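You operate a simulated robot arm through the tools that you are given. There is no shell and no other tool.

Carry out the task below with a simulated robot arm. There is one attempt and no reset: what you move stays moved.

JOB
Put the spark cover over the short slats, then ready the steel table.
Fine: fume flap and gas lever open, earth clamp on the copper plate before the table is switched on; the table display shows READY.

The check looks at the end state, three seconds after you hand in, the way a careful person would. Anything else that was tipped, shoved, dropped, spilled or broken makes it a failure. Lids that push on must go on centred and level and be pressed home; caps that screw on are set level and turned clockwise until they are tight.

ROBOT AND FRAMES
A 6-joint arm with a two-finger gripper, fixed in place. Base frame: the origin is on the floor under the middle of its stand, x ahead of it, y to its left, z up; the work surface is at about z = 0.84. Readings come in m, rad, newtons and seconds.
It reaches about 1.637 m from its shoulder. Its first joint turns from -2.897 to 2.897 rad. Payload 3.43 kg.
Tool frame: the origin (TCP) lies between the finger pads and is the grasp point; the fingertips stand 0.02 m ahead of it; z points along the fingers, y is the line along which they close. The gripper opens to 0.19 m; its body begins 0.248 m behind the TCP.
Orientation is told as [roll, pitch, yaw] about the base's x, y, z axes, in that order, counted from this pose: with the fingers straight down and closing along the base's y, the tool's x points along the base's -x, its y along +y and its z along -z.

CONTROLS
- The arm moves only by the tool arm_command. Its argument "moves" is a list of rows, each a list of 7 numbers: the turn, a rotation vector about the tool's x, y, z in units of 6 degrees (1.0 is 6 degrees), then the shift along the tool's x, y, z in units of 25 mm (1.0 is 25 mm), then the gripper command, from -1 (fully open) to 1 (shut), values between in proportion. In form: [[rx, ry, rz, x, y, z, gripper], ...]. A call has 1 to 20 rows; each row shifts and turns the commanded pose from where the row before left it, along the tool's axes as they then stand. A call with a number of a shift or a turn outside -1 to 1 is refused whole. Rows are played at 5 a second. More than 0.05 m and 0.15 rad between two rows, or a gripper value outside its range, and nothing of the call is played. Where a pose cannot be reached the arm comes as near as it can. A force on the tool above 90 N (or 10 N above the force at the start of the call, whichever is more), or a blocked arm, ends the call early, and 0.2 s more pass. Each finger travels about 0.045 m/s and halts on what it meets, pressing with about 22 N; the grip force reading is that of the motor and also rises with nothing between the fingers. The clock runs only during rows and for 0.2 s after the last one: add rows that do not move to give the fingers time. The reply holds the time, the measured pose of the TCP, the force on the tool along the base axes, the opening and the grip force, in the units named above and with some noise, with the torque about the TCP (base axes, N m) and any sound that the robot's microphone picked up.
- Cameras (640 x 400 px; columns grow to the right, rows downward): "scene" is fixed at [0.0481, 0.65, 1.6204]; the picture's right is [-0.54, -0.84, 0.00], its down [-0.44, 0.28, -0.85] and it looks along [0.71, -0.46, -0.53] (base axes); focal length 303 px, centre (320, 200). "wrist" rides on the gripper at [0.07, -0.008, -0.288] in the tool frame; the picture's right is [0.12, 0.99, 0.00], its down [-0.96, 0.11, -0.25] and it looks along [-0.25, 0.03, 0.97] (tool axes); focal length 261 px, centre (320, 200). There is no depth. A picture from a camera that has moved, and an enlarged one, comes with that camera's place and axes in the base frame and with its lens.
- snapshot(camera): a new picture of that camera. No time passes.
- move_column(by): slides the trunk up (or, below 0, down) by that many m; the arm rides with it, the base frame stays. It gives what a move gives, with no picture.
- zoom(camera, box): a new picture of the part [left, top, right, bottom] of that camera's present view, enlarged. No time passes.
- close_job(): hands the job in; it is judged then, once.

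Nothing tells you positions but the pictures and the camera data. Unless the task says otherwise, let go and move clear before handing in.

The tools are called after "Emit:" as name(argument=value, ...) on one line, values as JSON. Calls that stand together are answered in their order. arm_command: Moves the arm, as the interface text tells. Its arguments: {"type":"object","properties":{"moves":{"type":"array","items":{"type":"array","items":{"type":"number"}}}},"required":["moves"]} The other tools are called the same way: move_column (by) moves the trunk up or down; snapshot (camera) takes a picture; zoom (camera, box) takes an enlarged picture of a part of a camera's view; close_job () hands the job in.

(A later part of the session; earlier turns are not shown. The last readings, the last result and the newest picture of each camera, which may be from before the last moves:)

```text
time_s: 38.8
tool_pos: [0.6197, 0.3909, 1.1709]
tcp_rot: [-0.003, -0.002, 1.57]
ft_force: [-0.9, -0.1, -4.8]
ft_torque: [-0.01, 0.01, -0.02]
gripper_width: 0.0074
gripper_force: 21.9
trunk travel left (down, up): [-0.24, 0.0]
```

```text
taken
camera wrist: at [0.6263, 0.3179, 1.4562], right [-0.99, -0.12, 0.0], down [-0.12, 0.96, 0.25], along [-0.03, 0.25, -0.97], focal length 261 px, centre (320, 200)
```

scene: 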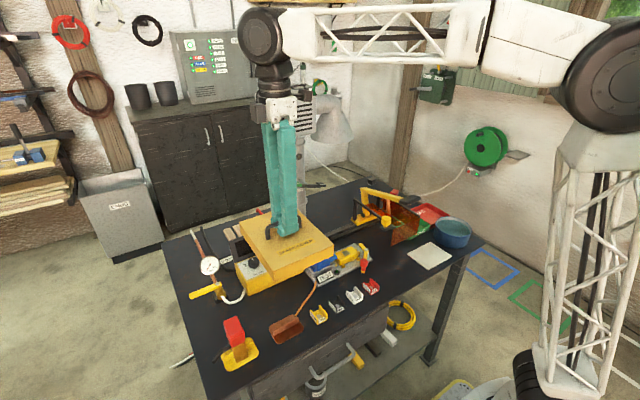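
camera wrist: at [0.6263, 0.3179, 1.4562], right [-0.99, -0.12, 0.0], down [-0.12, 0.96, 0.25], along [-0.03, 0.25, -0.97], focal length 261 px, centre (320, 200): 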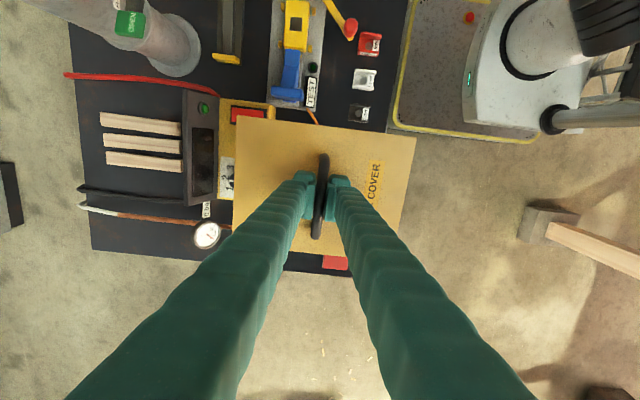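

The slats' centre re-measures at [1.023, 0.390]. I move forward along +x over the control box while lowering slightly to about z=1.09.

Emit:
arm_command(moves=[[0, 0, 0, 0, -0.5, 0, 1], [0, 0, 0, 0, -1, 0, 1], [0, 0, 0, 0, -1, 0, 1], [0, 0, 0, 0, -1, 0.2, 1], [0, 0, 0, 0, -1, 0.2, 1], [0, 0, 0, 0, -1, 0.2, 1], [0, 0, 0, 0, -1, 0.2, 1], [0, 0, 0, 0, -1, 0.3, 1], [0, 0, 0, 0, -1, 0.3, 1], [0, 0, 0, 0, -1, 0.3, 1], [0, 0, 0, 0, -1, 0.3, 1], [0, 0, 0, 0, -1, 0.3, 1], [0, 0, 0, 0, -1, 0.3, 1], [0, 0, 0, 0, -1, 0.3, 1], [0, 0, 0, 0, -1, 0.3, 1], [0, 0, 0, 0, -1, 0, 1], [0, 0, 0, 0, -0.6, 0, 1], [0, 0, 0, 0, 0, 0, 1]])

Emit:
snapshot(camera="scene")

Emit:
snapshot(camera="wrist")

```text
time_s: 42.6
tool_pos: [1.0224, 0.3891, 1.0907]
tcp_rot: [-0.001, 0.001, 1.569]
ft_force: [0.7, 0.5, -5.6]
ft_torque: [-0.09, 0.06, 0.03]
gripper_width: 0.0074
gripper_force: 22.0
trunk travel left (down, up): [-0.24, 0.0]
```

```text
taken
```

scene: 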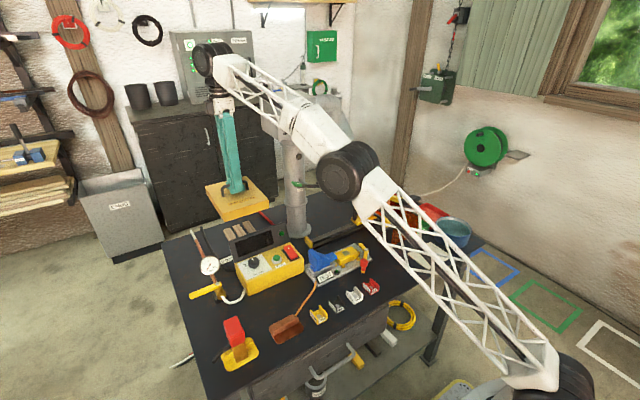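

```text
taken
camera wrist: at [1.0299, 0.3172, 1.3761], right [-0.99, -0.12, 0.0], down [-0.11, 0.96, 0.25], along [-0.03, 0.25, -0.97], focal length 261 px, centre (320, 200)
```

wrist: 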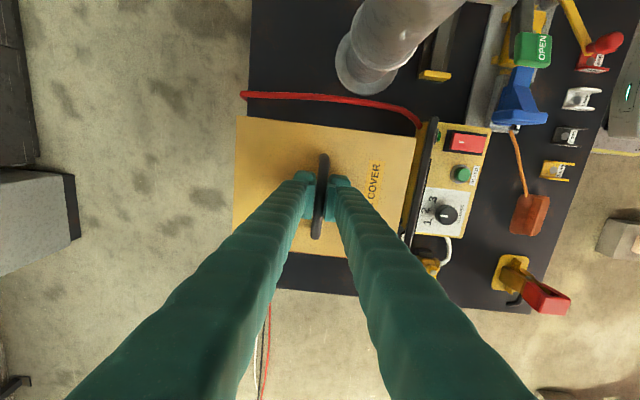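

The cover hovers over the slats; neighbours (red hose, black cable, panel) look clear. I lower most of the way and check.

Emit:
arm_command(moves=[[0, 0, 0, 0, 0, 0.6, 1], [0, 0, 0, 0, 0, 0.8, 1], [0, 0, 0, 0, 0, 0.8, 1], [0, 0, 0, 0, 0, 0.8, 1], [0, 0, 0, 0, 0, 0.8, 1], [0, 0, 0, 0, 0, 0.6, 1], [0, 0, 0, 0, 0, 0, 1]])

Emit:
snapshot(camera="scene")

Emit:
snapshot(camera="wrist")

Emit:
zoom(camera="scene", box=[190, 170, 310, 260])

```text
time_s: 44.2
tool_pos: [1.0243, 0.39, 0.9815]
tcp_rot: [-0.002, 0.0, 1.569]
ft_force: [0.0, -0.2, -5.4]
ft_torque: [-0.05, 0.0, -0.03]
gripper_width: 0.0072
gripper_force: 21.7
trunk travel left (down, up): [-0.24, 0.0]
```

```text
taken
```

scene: 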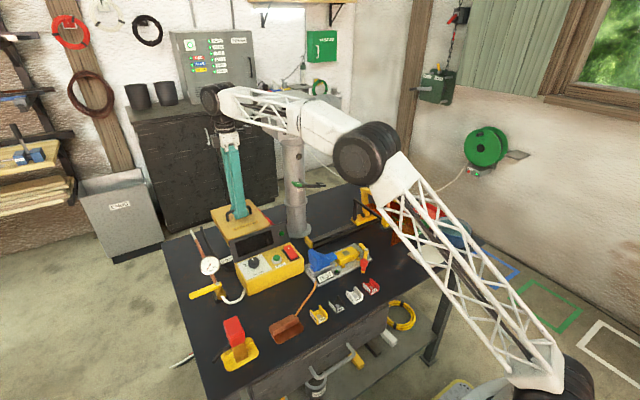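

```text
taken
camera wrist: at [1.0301, 0.3175, 1.2668], right [-0.99, -0.12, 0.0], down [-0.12, 0.96, 0.25], along [-0.03, 0.25, -0.97], focal length 261 px, centre (320, 200)
```

wrist: 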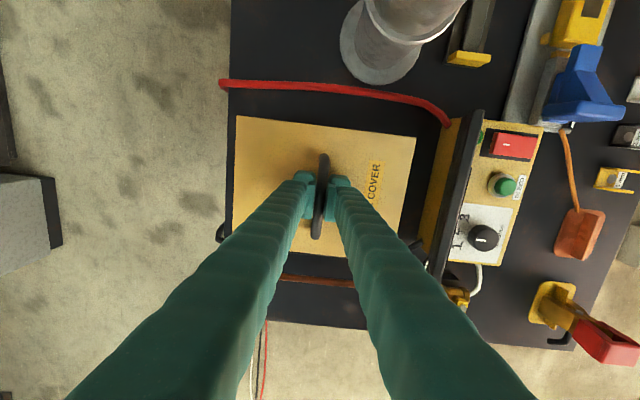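

```text
4.44 times, centred on (250, 215) of scene
camera zoom: at [0.0481, 0.65, 1.6204], right [-0.54, -0.84, 0.0], down [-0.44, 0.28, -0.85], along [0.71, -0.46, -0.53], focal length 1347 px, centre (631, 133)
```

zoom: 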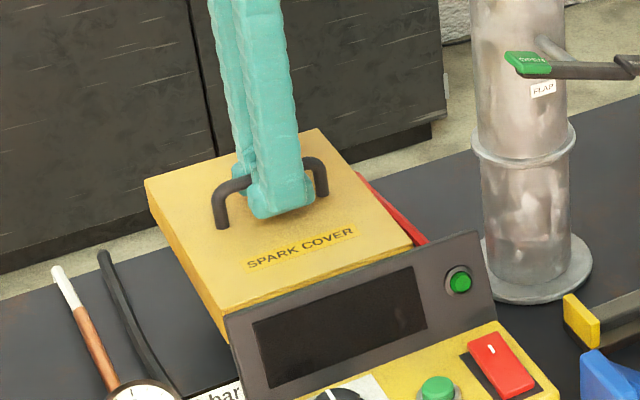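

All neighbours stay clear (about 2 cm to the cable, 4 cm to the hose, slats well inside). I lower the rest slowly until it seats.

Emit:
arm_command(moves=[[0, 0, 0, 0, 0, 0.6, 1], [0, 0, 0, 0, 0, 0.6, 1], [0, 0, 0, 0, 0, 0.6, 1], [0, 0, 0, 0, 0, 0.4, 1], [0, 0, 0, 0, 0, 0.3, 1], [0, 0, 0, 0, 0, 0.2, 1], [0, 0, 0, 0, 0, 0.1, 1], [0, 0, 0, 0, 0, 0, 1]])

```text
time_s: 46.0
tool_pos: [1.0227, 0.3892, 0.9103]
tcp_rot: [-0.002, 0.0, 1.568]
ft_force: [1.4, -0.4, -4.7]
ft_torque: [0.0, 0.0, 0.0]
gripper_width: 0.0073
gripper_force: 22.4
trunk travel left (down, up): [-0.24, 0.0]
```

Still carrying its full weight; a few millimetres more.

Emit:
arm_command(moves=[[0, 0, 0, 0, 0, 0.08, 1], [0, 0, 0, 0, 0, 0.05, 1], [0, 0, 0, 0, 0, 0.03, 1], [0, 0, 0, 0, 0, 0, 1]])

Emit:
zoom(camera="scene", box=[190, 170, 310, 260])

```text
time_s: 47.0
tool_pos: [1.0242, 0.3889, 0.9078]
tcp_rot: [-0.002, -0.002, 1.567]
ft_force: [1.0, 0.3, 0.8]
ft_torque: [0.47, 0.02, -0.02]
gripper_width: 0.0073
gripper_force: 22.1
trunk travel left (down, up): [-0.24, 0.0]
```

```text
4.44 times, centred on (250, 215) of scene
camera zoom: at [0.0481, 0.65, 1.6204], right [-0.54, -0.84, 0.0], down [-0.44, 0.28, -0.85], along [0.71, -0.46, -0.53], focal length 1347 px, centre (631, 133)
```

zoom: 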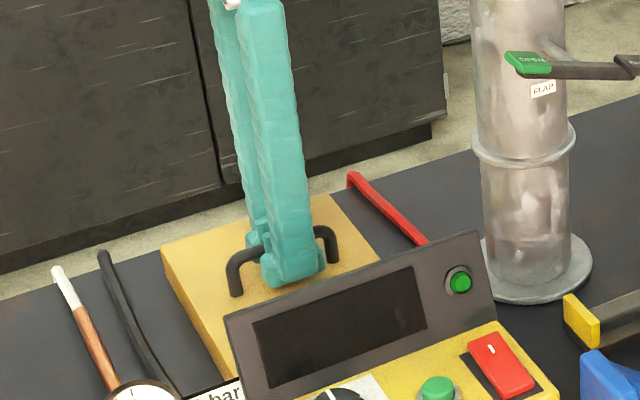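

The weight is now off the gripper at the same height as when picked up, so the cover sits flat on the table. I open moderately and rise.

Emit:
arm_command(moves=[[0, 0, 0, 0, 0, 0, 0.3], [0, 0, 0, 0, 0, 0, 0.3], [0, 0, 0, 0, 0, 0, 0.3], [0, 0, 0, 0, 0, 0, 0.3], [0, 0, 0, 0, 0, 0, 0.3], [0, 0, 0, 0, 0, 0, 0.3], [0, 0, 0, 0, 0, -0.5, 0.3], [0, 0, 0, 0, 0, -1, 0.3], [0, 0, 0, 0, 0, -1, 0.3], [0, 0, 0, 0, 0, -1, 0.3], [0, 0, 0, 0, 0, -1, 0.3], [0, 0, 0, 0, 0, -1, 0.3], [0, 0, 0, 0, 0, 0, 0.3]])

Emit:
snapshot(camera="wrist")

Emit:
zoom(camera="scene", box=[190, 170, 310, 260])

```text
time_s: 49.8
tool_pos: [1.0235, 0.3899, 1.0447]
tcp_rot: [-0.003, -0.001, 1.57]
ft_force: [-0.3, 0.1, 0.8]
ft_torque: [0.02, -0.03, -0.02]
gripper_width: 0.0667
gripper_force: 0.0
trunk travel left (down, up): [-0.24, 0.0]
```

```text
taken
camera wrist: at [1.029, 0.3167, 1.3309], right [-0.99, -0.12, 0.0], down [-0.12, 0.96, 0.25], along [-0.03, 0.25, -0.97], focal length 261 px, centre (320, 200)
```

wrist: 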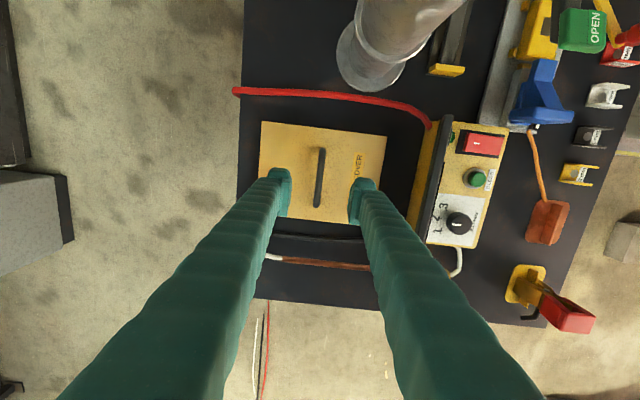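

```text
4.44 times, centred on (250, 215) of scene
camera zoom: at [0.0481, 0.65, 1.6204], right [-0.54, -0.84, 0.0], down [-0.44, 0.28, -0.85], along [0.71, -0.46, -0.53], focal length 1347 px, centre (631, 133)
```

zoom: 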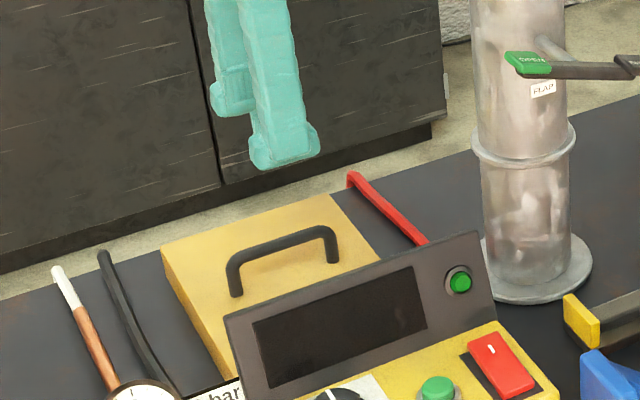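

The cover rests flat over the slats. Next is the fume flap: I back out to the front and line up with the green OPEN end at about [0.849, 0.226, 1.12].

Emit:
arm_command(moves=[[0, 0, 0, 0, 0, -1, 0.5], [0, 0, 0, 0, 1, 0, 1], [0, 0, 0, 0, 1, 0, 1], [0, 0, 0, 0, 1, 0, 1], [0, 0, 0, 0, 1, 0, 1], [0, 0, 0, 0, 1, 0, 1], [0, 0, 0, 0, 1, 0, 1], [0, 0, 0, 0, 1, 0, 1], [0, 0, 0, 0, 1, -1, 1], [0, 0, 0, 0, 1, -1, 1], [0, 0, 0, 0, 1, -1, 1], [0, 0, 0, 0, 1, -1, 1], [0, 0, 0, 0, 1, -1, 1], [0, 0, 0, 0, 1, 0, 1], [0, 0, 0, 1, 0, 0, 1], [0, 0, 0, 1, 0, 0, 1], [0, 0, 0, 1, 0, 0, 1], [0, 0, 0, 1, 0, 0, 1], [0, 0, 0, 1, 0, 0, 1], [0, 0, 0, 1, 0, 0, 1]])

Emit:
snapshot(camera="wrist")

Emit:
snapshot(camera="scene")

```text
time_s: 54.0
tool_pos: [0.6974, 0.2401, 1.1944]
tcp_rot: [-0.004, 0.0, 1.571]
ft_force: [-0.3, 1.2, 0.0]
ft_torque: [-0.08, 0.02, -0.02]
gripper_width: 0.0
gripper_force: 22.0
trunk travel left (down, up): [-0.24, 0.0]
```

```text
taken
camera wrist: at [0.7037, 0.1673, 1.48], right [-0.99, -0.12, 0.0], down [-0.12, 0.96, 0.25], along [-0.03, 0.25, -0.97], focal length 261 px, centre (320, 200)
```

wrist: 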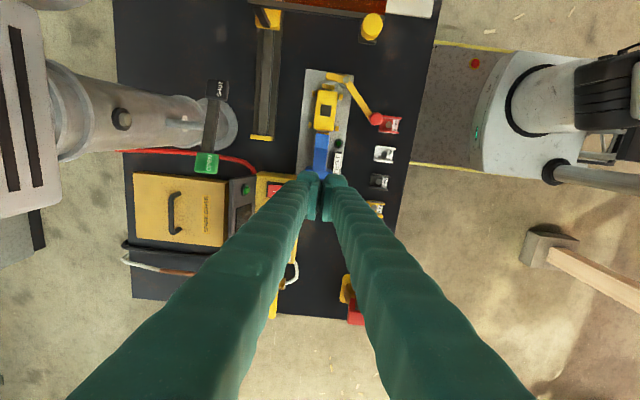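

```text
taken
```

scene: 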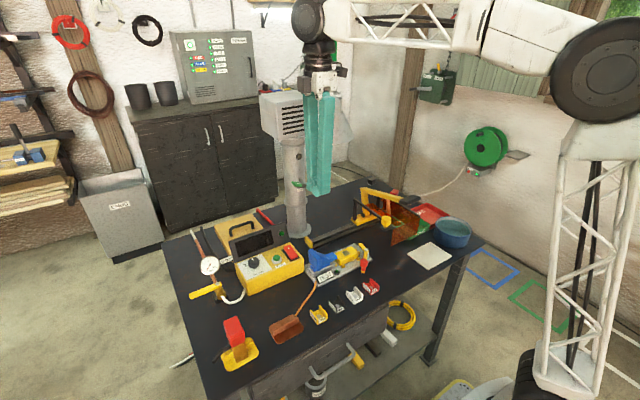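

The flap bar is clear in view and matches my estimate. I move over the OPEN end with closed fingers.

Emit:
arm_command(moves=[[0, 0, 0, 0.2, -1, 0, 1], [0, 0, 0, 0.2, -1, 0, 1], [0, 0, 0, 0, -1, 0, 1], [0, 0, 0, 0, -1, 0, 1], [0, 0, 0, 0, -1, 0, 1], [0, 0, 0, 0, -1, 0, 1], [0, 0, 0, 0, 0, 0.6, 1], [0, 0, 0, 0, 0, 0.6, 1], [0, 0, 0, 0, 0, 0, 1]])

Emit:
snapshot(camera="wrist")

Emit:
zoom(camera="scene", box=[240, 80, 380, 220])

```text
time_s: 56.0
tool_pos: [0.8479, 0.2291, 1.1639]
tcp_rot: [-0.002, -0.002, 1.568]
ft_force: [-0.1, -0.2, 0.4]
ft_torque: [0.02, -0.01, 0.02]
gripper_width: 0.0
gripper_force: 22.0
trunk travel left (down, up): [-0.24, 0.0]
```

```text
taken
camera wrist: at [0.8541, 0.1566, 1.45], right [-0.99, -0.12, 0.0], down [-0.12, 0.96, 0.25], along [-0.03, 0.25, -0.97], focal length 261 px, centre (320, 200)
```

wrist: 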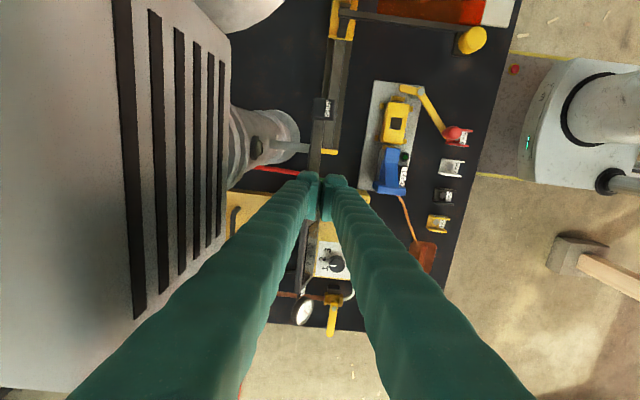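

```text
2.86 times, centred on (310, 150) of scene
camera zoom: at [0.0481, 0.65, 1.6204], right [-0.54, -0.84, 0.0], down [-0.44, 0.28, -0.85], along [0.71, -0.46, -0.53], focal length 866 px, centre (349, 343)
```

zoom: 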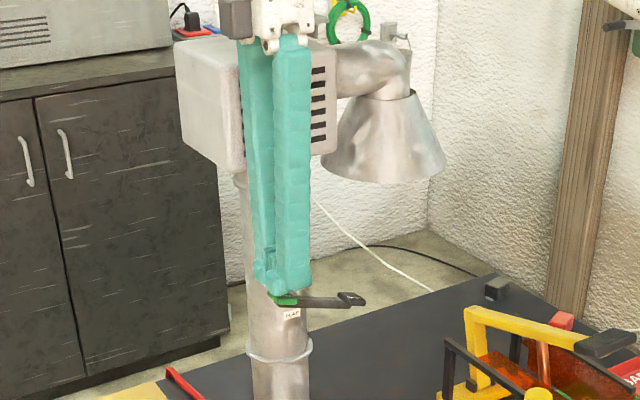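

The fingertips are just above the green end. I press down in small steps.

Emit:
arm_command(moves=[[0, 0, 0, 0, 0, 0.4, 1], [0, 0, 0, 0, 0, 0.4, 1], [0, 0, 0, 0, 0, 0.3, 1], [0, 0, 0, 0, 0, 0, 1]])

Emit:
zoom(camera="scene", box=[260, 150, 350, 206])

```text
time_s: 57.0
tool_pos: [0.848, 0.229, 1.1351]
tcp_rot: [-0.002, -0.002, 1.569]
ft_force: [1.0, -0.4, -0.6]
ft_torque: [0.03, -0.03, -0.01]
gripper_width: 0.0
gripper_force: 22.4
trunk travel left (down, up): [-0.24, 0.0]
```

```text
7.11 times, centred on (305, 178) of scene
camera zoom: at [0.0481, 0.65, 1.6204], right [-0.54, -0.84, 0.0], down [-0.44, 0.28, -0.85], along [0.71, -0.46, -0.53], focal length 2155 px, centre (427, 356)
```

zoom: 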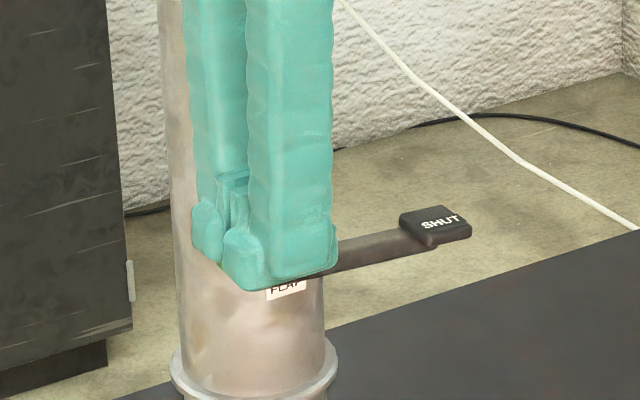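

The bar is tipping with almost no force. I keep pressing.

Emit:
arm_command(moves=[[0, 0, 0, 0, 0, 0.4, 1], [0, 0, 0, 0, 0, 0.4, 1], [0, 0, 0, 0, 0, 0, 1]])

Emit:
zoom(camera="scene", box=[260, 150, 350, 206])

```text
time_s: 57.8
tool_pos: [0.849, 0.2295, 1.1183]
tcp_rot: [-0.006, -0.002, 1.573]
ft_force: [5.5, 1.4, 24.1]
ft_torque: [-0.21, -0.32, 0.08]
gripper_width: 0.0001
gripper_force: 21.7
trunk travel left (down, up): [-0.24, 0.0]
```

```text
7.11 times, centred on (305, 178) of scene
camera zoom: at [0.0481, 0.65, 1.6204], right [-0.54, -0.84, 0.0], down [-0.44, 0.28, -0.85], along [0.71, -0.46, -0.53], focal length 2155 px, centre (427, 356)
```

zoom: 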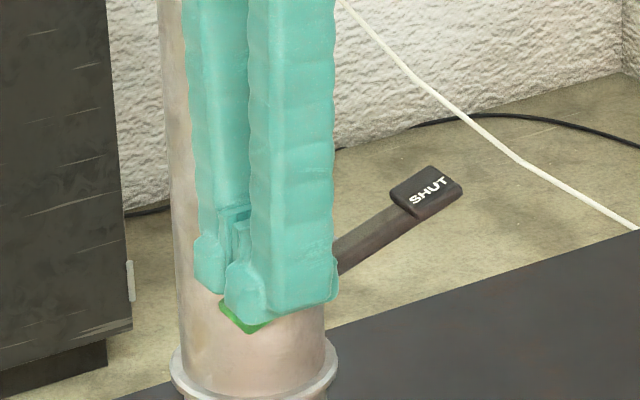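

The lever met its stop (24 N) with the OPEN end down. I rise and check that it stays.

Emit:
arm_command(moves=[[0, 0, 0, 0, 0, -0.6, 1], [0, 0, 0, 0, 0, -1, 1], [0, 0, 0, 0, 0, -1, 1], [0, 0, 0, 0, 0, 0, 1]])

Emit:
zoom(camera="scene", box=[260, 150, 350, 206])

```text
time_s: 58.8
tool_pos: [0.8481, 0.2301, 1.1825]
tcp_rot: [-0.002, -0.001, 1.568]
ft_force: [-0.8, 0.2, 0.7]
ft_torque: [0.02, 0.01, -0.01]
gripper_width: 0.0
gripper_force: 22.5
trunk travel left (down, up): [-0.24, 0.0]
```

```text
7.11 times, centred on (305, 178) of scene
camera zoom: at [0.0481, 0.65, 1.6204], right [-0.54, -0.84, 0.0], down [-0.44, 0.28, -0.85], along [0.71, -0.46, -0.53], focal length 2155 px, centre (427, 356)
```

zoom: 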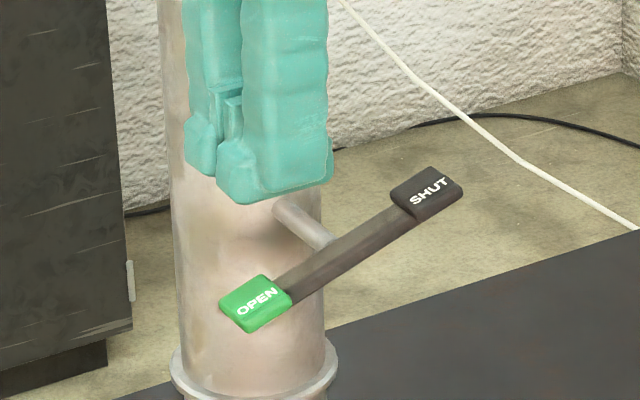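

The flap is open and stays. Now I go to the gas valve for a close look.

Emit:
arm_command(moves=[[0, 0, 0, 0, 1, 0, 1], [0, 0, 0, 0, 1, 0, 1], [0, 0, 0, 0, 1, 0, 1], [0, 0, 0, 0, 1, 0, 1], [0, 0, 0, 0, 1, 0, 1], [0, 0, 0, -1, 1, 0, 1], [0, 0, 0, -1, 0.5, 0, 1], [0, 0, 0, -1, 0, 0, 1], [0, 0, 0, -1, 0, 0, 1], [0, 0, 0, -1, 0, 0, 1], [0, 0, 0, -1, 0, 0, 1], [0, 0, 0, -1, 0, 0, 1], [0, 0, 0, -1, 0, 0, 1], [0, 0, 0, -1, 0, 1, 1], [0, 0, 0, -1, 0, 1, 1], [0, 0, 0, -1, 0, 1, 1], [0, 0, 0, -1, 0, 1, 1], [0, 0, 0, -1, 0, 1, 1], [0, 0, 0, 0, 0, 0, 1]])

Emit:
snapshot(camera="wrist")

Emit:
snapshot(camera="scene")

```text
time_s: 62.8
tool_pos: [0.6855, 0.5557, 1.0553]
tcp_rot: [-0.002, -0.001, 1.57]
ft_force: [1.0, 0.5, 0.0]
ft_torque: [-0.03, 0.03, 0.04]
gripper_width: 0.0
gripper_force: 22.3
trunk travel left (down, up): [-0.24, 0.0]
```

```text
taken
camera wrist: at [0.6922, 0.4829, 1.3419], right [-0.99, -0.12, 0.0], down [-0.11, 0.96, 0.25], along [-0.03, 0.25, -0.97], focal length 261 px, centre (320, 200)
```

wrist: 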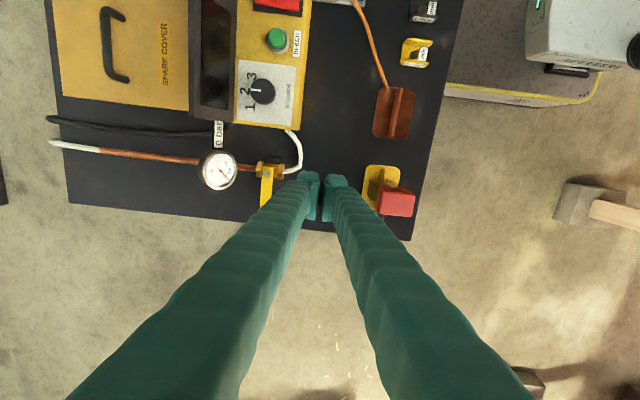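

```text
taken
```

scene: 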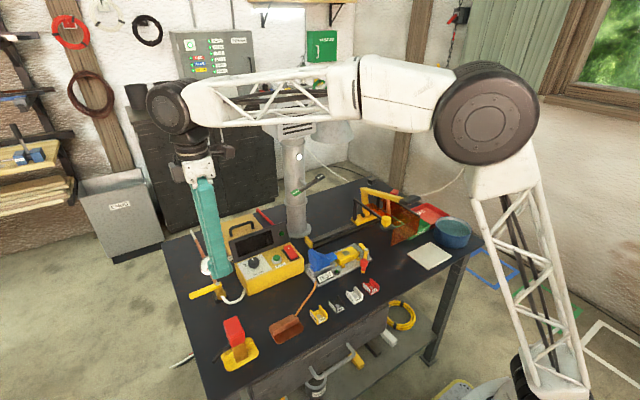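

Emit:
zoom(camera="wrist", box=[180, 110, 320, 220])

Emit:
zoom(camera="wrist", box=[340, 60, 460, 250])

Emit:
zoom(camera="scene", box=[180, 250, 260, 310])

```text
3.64 times, centred on (250, 165) of wrist
camera zoom: at [0.6922, 0.4829, 1.3419], right [-0.99, -0.12, 0.0], down [-0.11, 0.96, 0.25], along [-0.03, 0.25, -0.97], focal length 948 px, centre (574, 327)
```

zoom: 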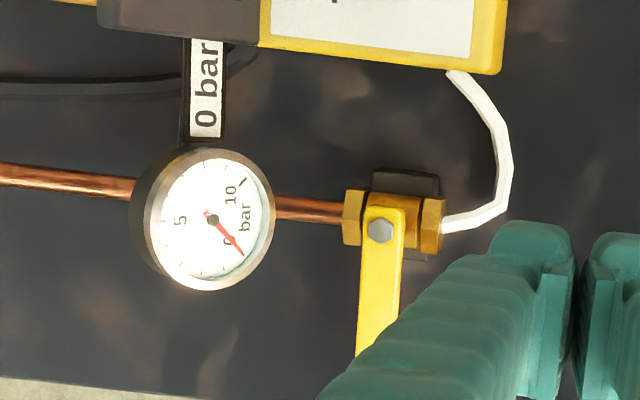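

```text
2.11 times, centred on (400, 155) of wrist
camera zoom: at [0.6922, 0.4829, 1.3419], right [-0.99, -0.12, 0.0], down [-0.11, 0.96, 0.25], along [-0.03, 0.25, -0.97], focal length 549 px, centre (152, 295)
```

zoom: 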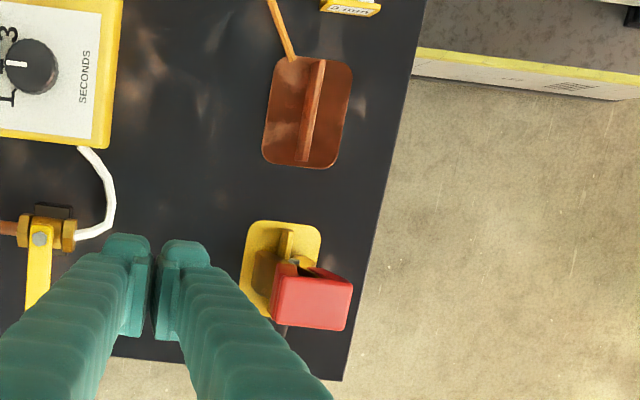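

```text
6.67 times, centred on (220, 280) of scene
camera zoom: at [0.0481, 0.65, 1.6204], right [-0.54, -0.84, 0.0], down [-0.44, 0.28, -0.85], along [0.71, -0.46, -0.53], focal length 2020 px, centre (987, -333)
```

zoom: 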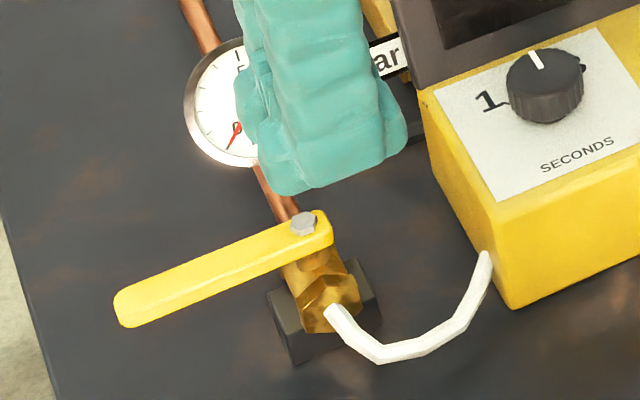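

The gas lever points along +y from its stem at [0.774, 0.559]; the gauge sits on its +x side, so the lever should swing to −x to line up with the pipe. I position the closed fingers on its +x side, above first.

Emit:
arm_command(moves=[[0, 0, 0, -0.6, -1, 0, 1], [0, 0, 0, -0.6, -1, 0, 1], [0, 0, 0, -0.6, -1, 0, 1], [0, 0, 0, -0.6, -1, 0, 1], [0, 0, 0, -0.6, -1, 0, 1], [0, 0, 0, 0, -0.8, 1, 1], [0, 0, 0, 0, 0, 1, 1], [0, 0, 0, 0, 0, 0.6, 1], [0, 0, 0, 0, 0, 0, 1]])

Emit:
snapshot(camera="wrist")

Emit:
zoom(camera="scene", box=[160, 200, 280, 320])

```text
time_s: 64.8
tool_pos: [0.83, 0.6296, 0.9912]
tcp_rot: [-0.003, -0.002, 1.571]
ft_force: [-0.4, -0.6, 0.0]
ft_torque: [-0.01, 0.01, 0.0]
gripper_width: 0.0
gripper_force: 22.3
trunk travel left (down, up): [-0.24, 0.0]
```

```text
taken
camera wrist: at [0.8375, 0.5575, 1.2773], right [-0.99, -0.12, 0.0], down [-0.12, 0.96, 0.25], along [-0.03, 0.25, -0.97], focal length 261 px, centre (320, 200)
```

wrist: 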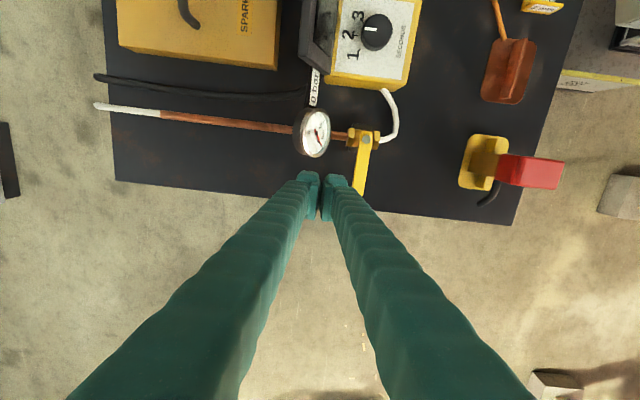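

```text
3.33 times, centred on (220, 260) of scene
camera zoom: at [0.0481, 0.65, 1.6204], right [-0.54, -0.84, 0.0], down [-0.44, 0.28, -0.85], along [0.71, -0.46, -0.53], focal length 1010 px, centre (653, 0)
```

zoom: 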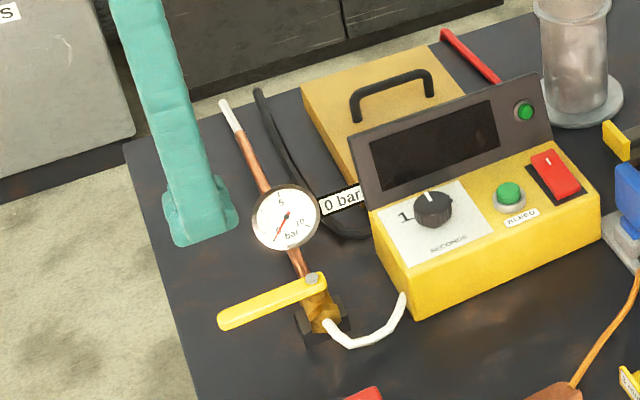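

Positions confirmed. I descend beside the lever.

Emit:
arm_command(moves=[[0, 0, 0, 0, 0, 1, 1], [0, 0, 0, 0, 0, 1, 1], [0, 0, 0, 0, 0, 1, 1], [0, 0, 0, 0, 0, 0.9, 1], [0, 0, 0, 0, 0, 0, 1]])

Emit:
zoom(camera="scene", box=[160, 200, 280, 320])

Emit:
zoom(camera="wrist", box=[250, 80, 450, 240])

```text
time_s: 66.0
tool_pos: [0.831, 0.6304, 0.894]
tcp_rot: [-0.002, -0.001, 1.57]
ft_force: [0.3, 0.0, 0.4]
ft_torque: [0.03, 0.04, 0.0]
gripper_width: 0.0
gripper_force: 22.1
trunk travel left (down, up): [-0.24, 0.0]
```

```text
3.33 times, centred on (220, 260) of scene
camera zoom: at [0.0481, 0.65, 1.6204], right [-0.54, -0.84, 0.0], down [-0.44, 0.28, -0.85], along [0.71, -0.46, -0.53], focal length 1010 px, centre (653, 0)
```

zoom: 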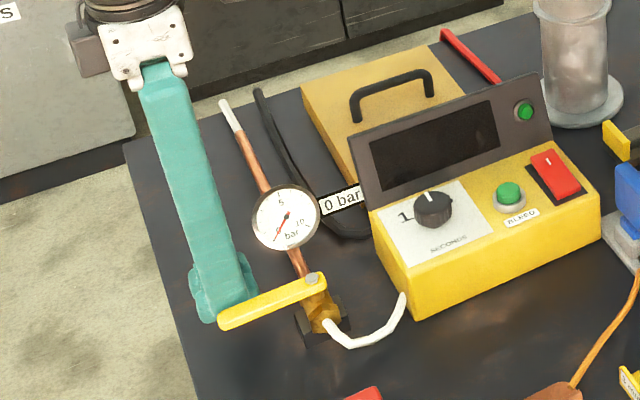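

```text
2.50 times, centred on (350, 160) of wrist
camera zoom: at [0.8373, 0.5579, 1.18], right [-0.99, -0.12, 0.0], down [-0.12, 0.96, 0.25], along [-0.03, 0.25, -0.97], focal length 652 px, centre (245, 300)
```

zoom: 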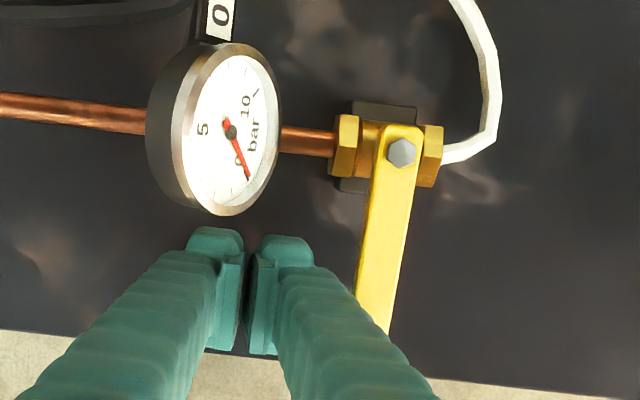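

Finger is about 2 cm off the lever. I push it gently toward −x.

Emit:
arm_command(moves=[[0, 0, 0, 0, 0.4, 0, 1], [0, 0, 0, 0, 0.4, 0, 1], [0, 0, 0, 0, 0.4, 0, 1], [0, 0, 0, 0, 0.2, 0, 1], [0, 0, 0, 0, 0, 0, 1]])

Emit:
zoom(camera="wrist", box=[250, 80, 450, 240])

```text
time_s: 67.2
tool_pos: [0.7965, 0.6291, 0.8944]
tcp_rot: [-0.001, -0.001, 1.571]
ft_force: [-0.4, 0.5, -0.2]
ft_torque: [0.0, -0.01, 0.02]
gripper_width: 0.0
gripper_force: 22.4
trunk travel left (down, up): [-0.24, 0.0]
```

```text
2.50 times, centred on (350, 160) of wrist
camera zoom: at [0.8026, 0.5576, 1.1804], right [-0.99, -0.12, 0.0], down [-0.12, 0.96, 0.25], along [-0.03, 0.25, -0.97], focal length 652 px, centre (245, 300)
```

zoom: 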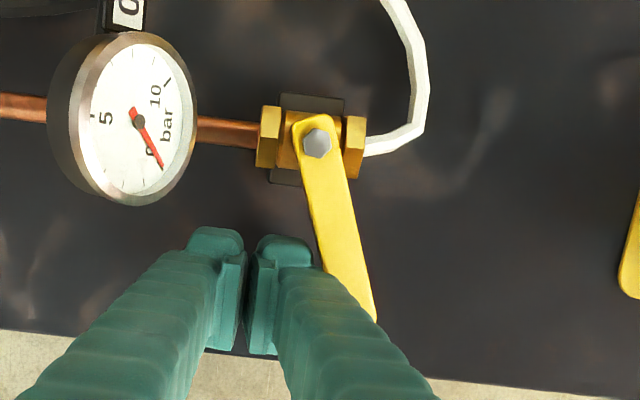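

The lever is swinging freely in this direction. I follow the arc to bring it in line with the pipe.

Emit:
arm_command(moves=[[0, 0, 0, 0, 0.53, 0, 1], [0, 0, 0, 0.28, 0.6, 0, 1], [0, 0, 0, 0.32, 0.6, 0, 1], [0, 0, 0, 0.6, 0.48, 0, 1], [0, 0, 0, 0.5, 0.48, 0, 1], [0, 0, 0, 0, 0, 0, 1]])

Emit:
zoom(camera="wrist", box=[250, 80, 450, 240])

Emit:
zoom(camera="scene", box=[160, 200, 280, 320])

```text
time_s: 68.6
tool_pos: [0.7279, 0.5875, 0.8942]
tcp_rot: [-0.003, -0.001, 1.573]
ft_force: [-1.0, 4.4, 0.2]
ft_torque: [-0.02, -0.04, -0.02]
gripper_width: 0.006
gripper_force: 34.4
trunk travel left (down, up): [-0.24, 0.0]
```

```text
2.50 times, centred on (350, 160) of wrist
camera zoom: at [0.7347, 0.5153, 1.1804], right [-0.99, -0.12, 0.0], down [-0.12, 0.96, 0.25], along [-0.03, 0.25, -0.97], focal length 652 px, centre (245, 300)
```

zoom: 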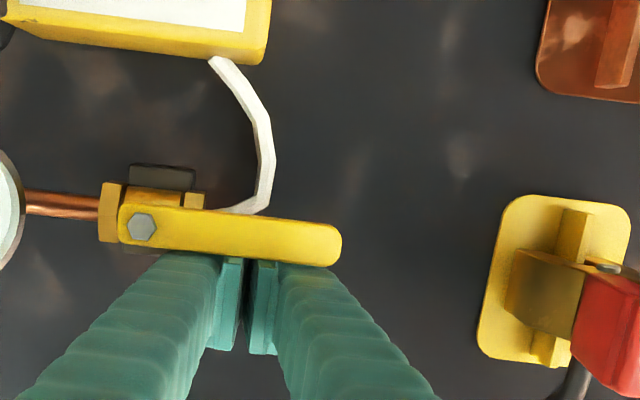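

```text
3.33 times, centred on (220, 260) of scene
camera zoom: at [0.0481, 0.65, 1.6204], right [-0.54, -0.84, 0.0], down [-0.44, 0.28, -0.85], along [0.71, -0.46, -0.53], focal length 1010 px, centre (653, 0)
```

zoom: 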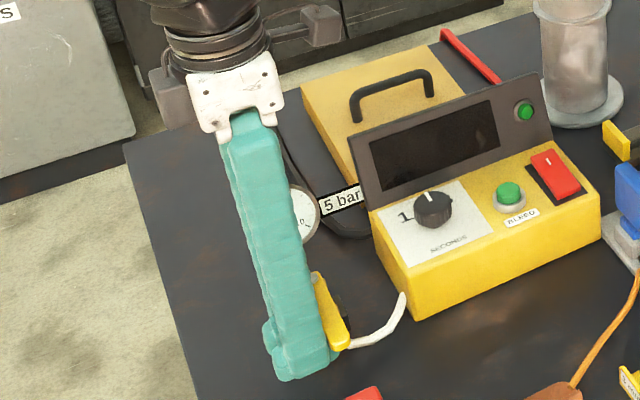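

The gauge label now reads 5 bar and the lever is almost in line. I nudge a little further to be sure it is at its stop.

Emit:
arm_command(moves=[[0, 0, 0, 0.15, 0, 0, 1], [0, 0, 0, 0.1, 0, 0, 1], [0, 0, 0, 0, 0, 0, 1]])

Emit:
zoom(camera="wrist", box=[250, 80, 450, 240])

```text
time_s: 69.4
tool_pos: [0.7286, 0.5865, 0.8951]
tcp_rot: [-0.002, -0.004, 1.572]
ft_force: [1.0, 60.8, 6.7]
ft_torque: [-0.66, -0.2, 0.24]
gripper_width: 0.0059
gripper_force: 34.4
trunk travel left (down, up): [-0.24, 0.0]
```

```text
2.50 times, centred on (350, 160) of wrist
camera zoom: at [0.7342, 0.5134, 1.1803], right [-0.99, -0.12, 0.0], down [-0.12, 0.96, 0.25], along [-0.03, 0.25, -0.97], focal length 652 px, centre (245, 300)
```

zoom: 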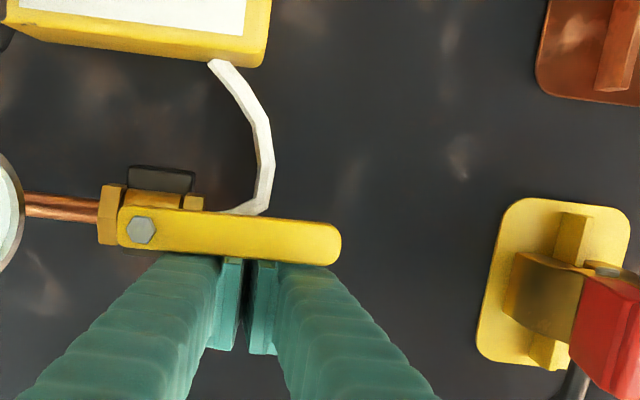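

The lever is firmly at its stop (open). I back off and rise.

Emit:
arm_command(moves=[[0, 0, 0, -0.5, 0, 0, 1], [0, 0, 0, -0.7, 0, 0, 1], [0, 0, 0, 0, 0, -1, 1], [0, 0, 0, 0, 0, -1, 1], [0, 0, 0, 0, 0, -1, 1], [0, 0, 0, 0, 0, -1, 1], [0, 0, 0, 0, 0, -1, 1], [0, 0, 0, 0, 0, -1, 1], [0, 0, 0, 0, 0, 0, 1]])

Emit:
snapshot(camera="wrist")

Emit:
zoom(camera="scene", box=[160, 200, 280, 320])

Emit:
zoom(camera="scene", box=[200, 300, 330, 390])

```text
time_s: 71.4
tool_pos: [0.7287, 0.6113, 1.0447]
tcp_rot: [-0.002, 0.0, 1.571]
ft_force: [-0.2, -0.4, 0.7]
ft_torque: [0.03, -0.04, -0.02]
gripper_width: 0.0
gripper_force: 34.1
trunk travel left (down, up): [-0.24, 0.0]
```

```text
taken
camera wrist: at [0.7357, 0.5389, 1.3307], right [-0.99, -0.12, 0.0], down [-0.12, 0.96, 0.25], along [-0.03, 0.25, -0.97], focal length 261 px, centre (320, 200)
```

wrist: 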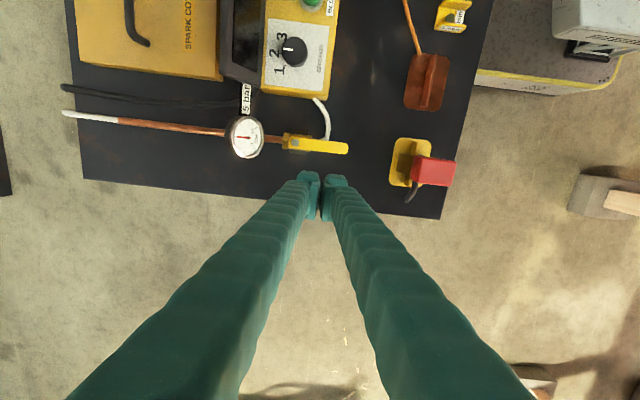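

```text
3.33 times, centred on (220, 260) of scene
camera zoom: at [0.0481, 0.65, 1.6204], right [-0.54, -0.84, 0.0], down [-0.44, 0.28, -0.85], along [0.71, -0.46, -0.53], focal length 1010 px, centre (653, 0)
```

zoom: 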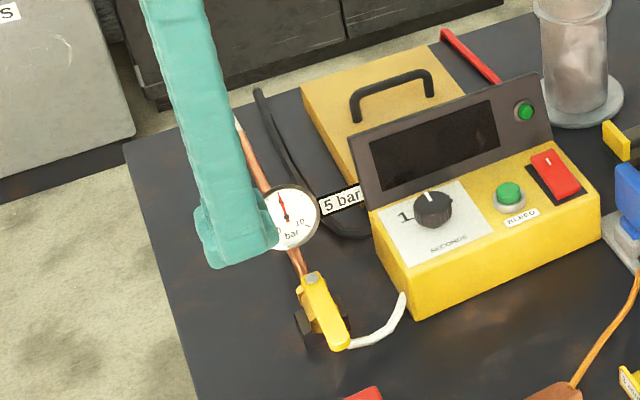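

```text
4.44 times, centred on (265, 345) of scene
camera zoom: at [0.0481, 0.65, 1.6204], right [-0.54, -0.84, 0.0], down [-0.44, 0.28, -0.85], along [0.71, -0.46, -0.53], focal length 1347 px, centre (564, -444)
```

zoom: 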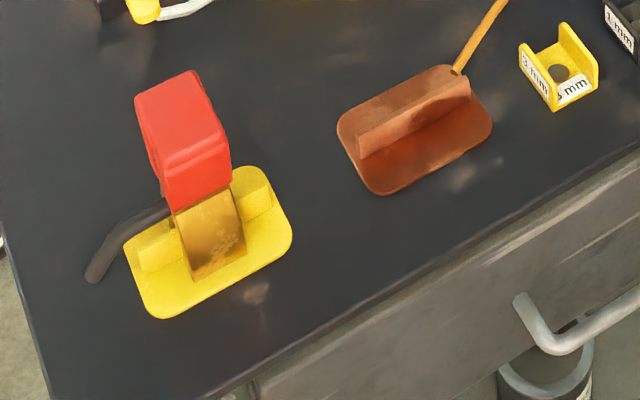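

Gas is open (5 bar). Now the earth clamp: I zoom in on it from this pose.

Emit:
zoom(camera="wrist", box=[370, 30, 490, 230])

Emit:
zoom(camera="wrist", box=[380, 120, 470, 210])

Emit:
zoom(camera="scene", box=[210, 310, 270, 380])

```text
2.00 times, centred on (430, 130) of wrist
camera zoom: at [0.7357, 0.5389, 1.3307], right [-0.99, -0.12, 0.0], down [-0.12, 0.96, 0.25], along [-0.03, 0.25, -0.97], focal length 521 px, centre (100, 340)
```

zoom: 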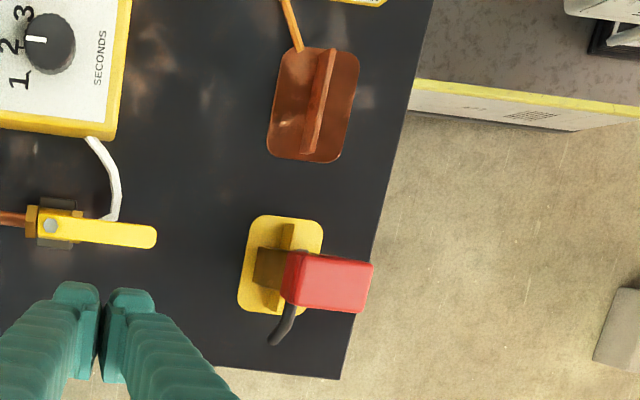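

```text
4.44 times, centred on (425, 165) of wrist
camera zoom: at [0.7357, 0.5389, 1.3307], right [-0.99, -0.12, 0.0], down [-0.12, 0.96, 0.25], along [-0.03, 0.25, -0.97], focal length 1158 px, centre (-147, 356)
```

zoom: 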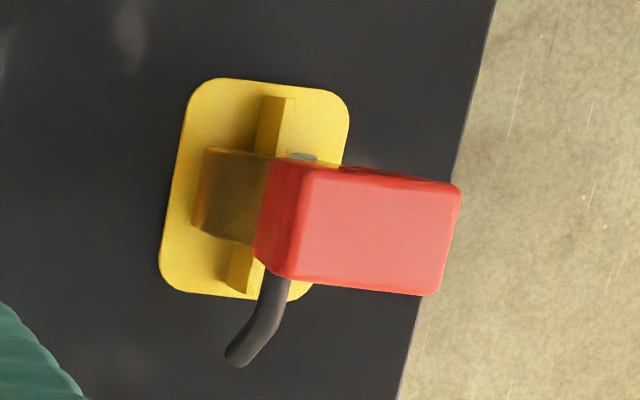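

```text
5.71 times, centred on (240, 345) of scene
camera zoom: at [0.0481, 0.65, 1.6204], right [-0.54, -0.84, 0.0], down [-0.44, 0.28, -0.85], along [0.71, -0.46, -0.53], focal length 1732 px, centre (777, -629)
```

zoom: 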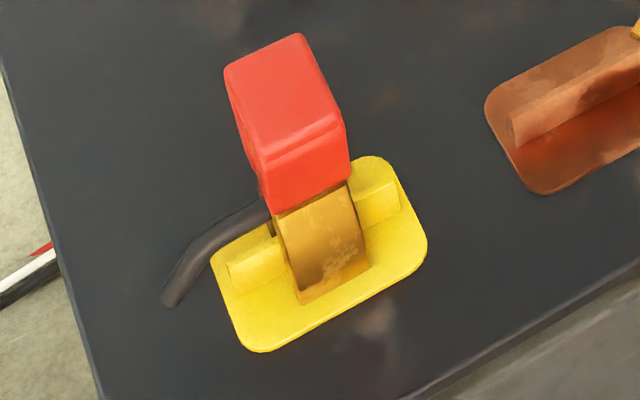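

The clamp stands upright on its yellow rest: red handle block spans x 0.536–0.587, y 0.556–0.591, top z≈0.952, with brass jaws straddling a rib along y. The copper plate's identical rib is 0.137 m further in −y at about the same x. I open the gripper and move above the clamp.

Emit:
arm_command(moves=[[0, 0, 0, 0.5, 1, 0, 0], [0, 0, 0, 0.5, 1, 0, -0.05], [0, 0, 0, 0.5, 1, 0, -0.05], [0, 0, 0, 0, 1, 0, -0.05], [0, 0, 0, 0, 1, 0, -0.05], [0, 0, 0, 0, 1, 0, -0.05], [0, 0, 0, 0, 0.7, 0, -0.05], [0, 0, 0, 0, 0, 0, -0.05], [0, 0, 0, 0, 0, 0, -0.05]])

Emit:
snapshot(camera="wrist")

Emit:
zoom(camera="wrist", box=[240, 100, 400, 230])

Emit:
zoom(camera="scene", box=[170, 240, 310, 390])

```text
time_s: 73.4
tool_pos: [0.562, 0.5734, 1.0429]
tcp_rot: [-0.001, -0.001, 1.568]
ft_force: [-0.2, 0.4, 0.3]
ft_torque: [-0.02, 0.03, 0.02]
gripper_width: 0.0996
gripper_force: 0.0
trunk travel left (down, up): [-0.24, 0.0]
```

```text
taken
camera wrist: at [0.5679, 0.5013, 1.3294], right [-0.99, -0.12, 0.0], down [-0.12, 0.96, 0.25], along [-0.03, 0.25, -0.97], focal length 261 px, centre (320, 200)
```

wrist: 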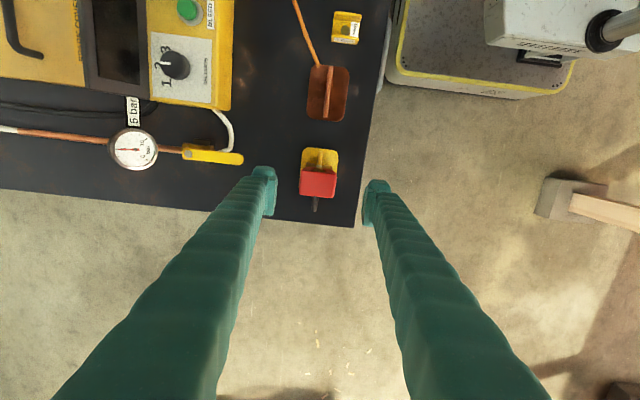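

```text
3.08 times, centred on (320, 165) of wrist
camera zoom: at [0.5679, 0.5013, 1.3294], right [-0.99, -0.12, 0.0], down [-0.12, 0.96, 0.25], along [-0.03, 0.25, -0.97], focal length 802 px, centre (320, 308)
```

zoom: 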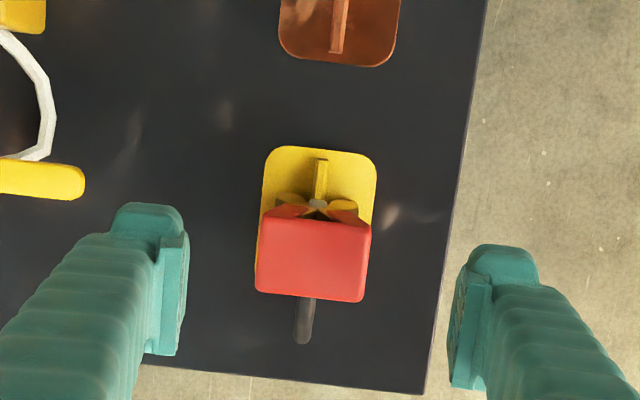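

```text
2.67 times, centred on (240, 315) of scene
camera zoom: at [0.0481, 0.65, 1.6204], right [-0.54, -0.84, 0.0], down [-0.44, 0.28, -0.85], along [0.71, -0.46, -0.53], focal length 808 px, centre (533, -107)
```

zoom: 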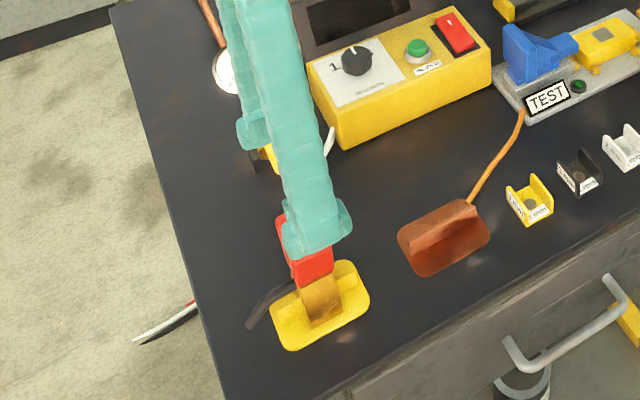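

Emit:
zoom(camera="wrist", box=[295, 140, 350, 220])

Emit:
zoom(camera="wrist", box=[290, 50, 365, 130])

```text
5.00 times, centred on (322, 180) of wrist
camera zoom: at [0.5679, 0.5013, 1.3294], right [-0.99, -0.12, 0.0], down [-0.12, 0.96, 0.25], along [-0.03, 0.25, -0.97], focal length 1303 px, centre (308, 300)
```

zoom: 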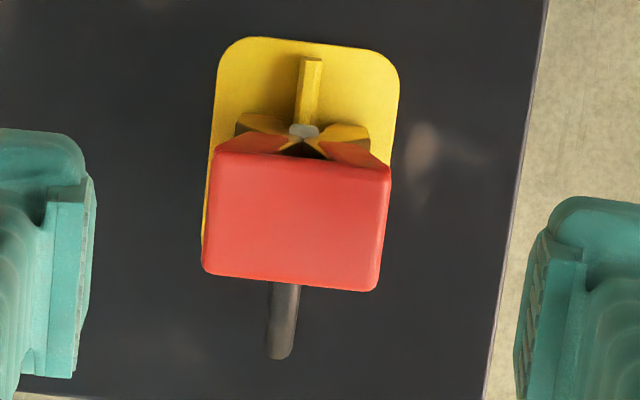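

```text
5.00 times, centred on (328, 90) of wrist
camera zoom: at [0.5679, 0.5013, 1.3294], right [-0.99, -0.12, 0.0], down [-0.12, 0.96, 0.25], along [-0.03, 0.25, -0.97], focal length 1303 px, centre (282, 750)
```

zoom: 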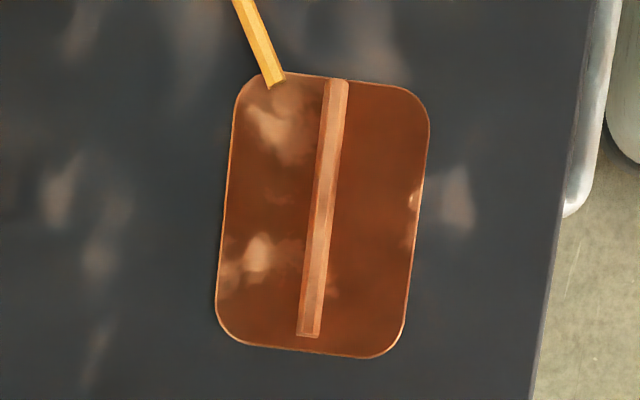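

The clamp looks like a scissor-type body with a red cap 51 mm wide in x, centred at [0.5625, 0.575]. I descend around the red cap.

Emit:
arm_command(moves=[[0, 0, 0, -0.05, 0, 1, -0.05], [0, 0, 0, 0, 0, 1, -0.05], [0, 0, 0, 0, 0, 1, -0.05], [0, 0, 0, 0, 0, 1, -0.05], [0, 0, 0, 0, 0, 0.2, -0.05], [0, 0, 0, 0, 0, 0, -0.05]])

Emit:
zoom(camera="wrist", box=[240, 80, 400, 240])

Emit:
zoom(camera="scene", box=[200, 300, 290, 380])

```text
time_s: 74.8
tool_pos: [0.5613, 0.5747, 0.9384]
tcp_rot: [-0.001, 0.0, 1.569]
ft_force: [-0.3, -0.1, 1.3]
ft_torque: [-0.02, -0.01, -0.01]
gripper_width: 0.0997
gripper_force: 0.1
trunk travel left (down, up): [-0.24, 0.0]
```

```text
2.50 times, centred on (320, 160) of wrist
camera zoom: at [0.5676, 0.5023, 1.2244], right [-0.99, -0.12, 0.0], down [-0.12, 0.96, 0.25], along [-0.03, 0.25, -0.97], focal length 652 px, centre (320, 300)
```

zoom: 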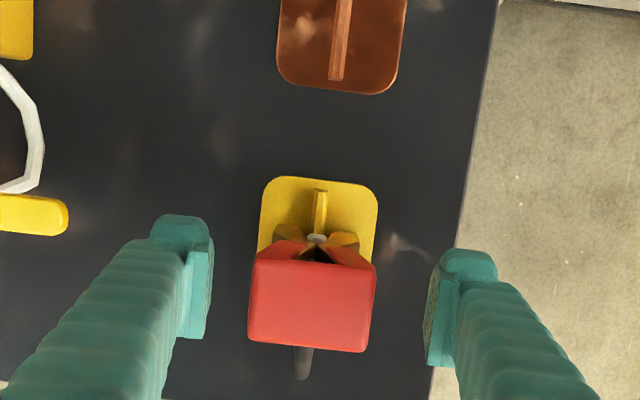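

```text
5.00 times, centred on (245, 340) of scene
camera zoom: at [0.0481, 0.65, 1.6204], right [-0.54, -0.84, 0.0], down [-0.44, 0.28, -0.85], along [0.71, -0.46, -0.53], focal length 1515 px, centre (695, -500)
```

zoom: 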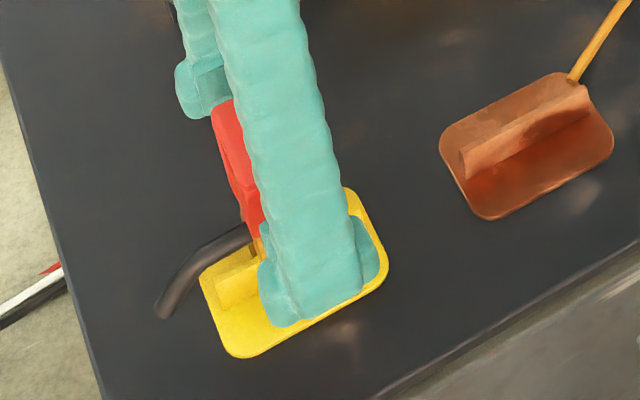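

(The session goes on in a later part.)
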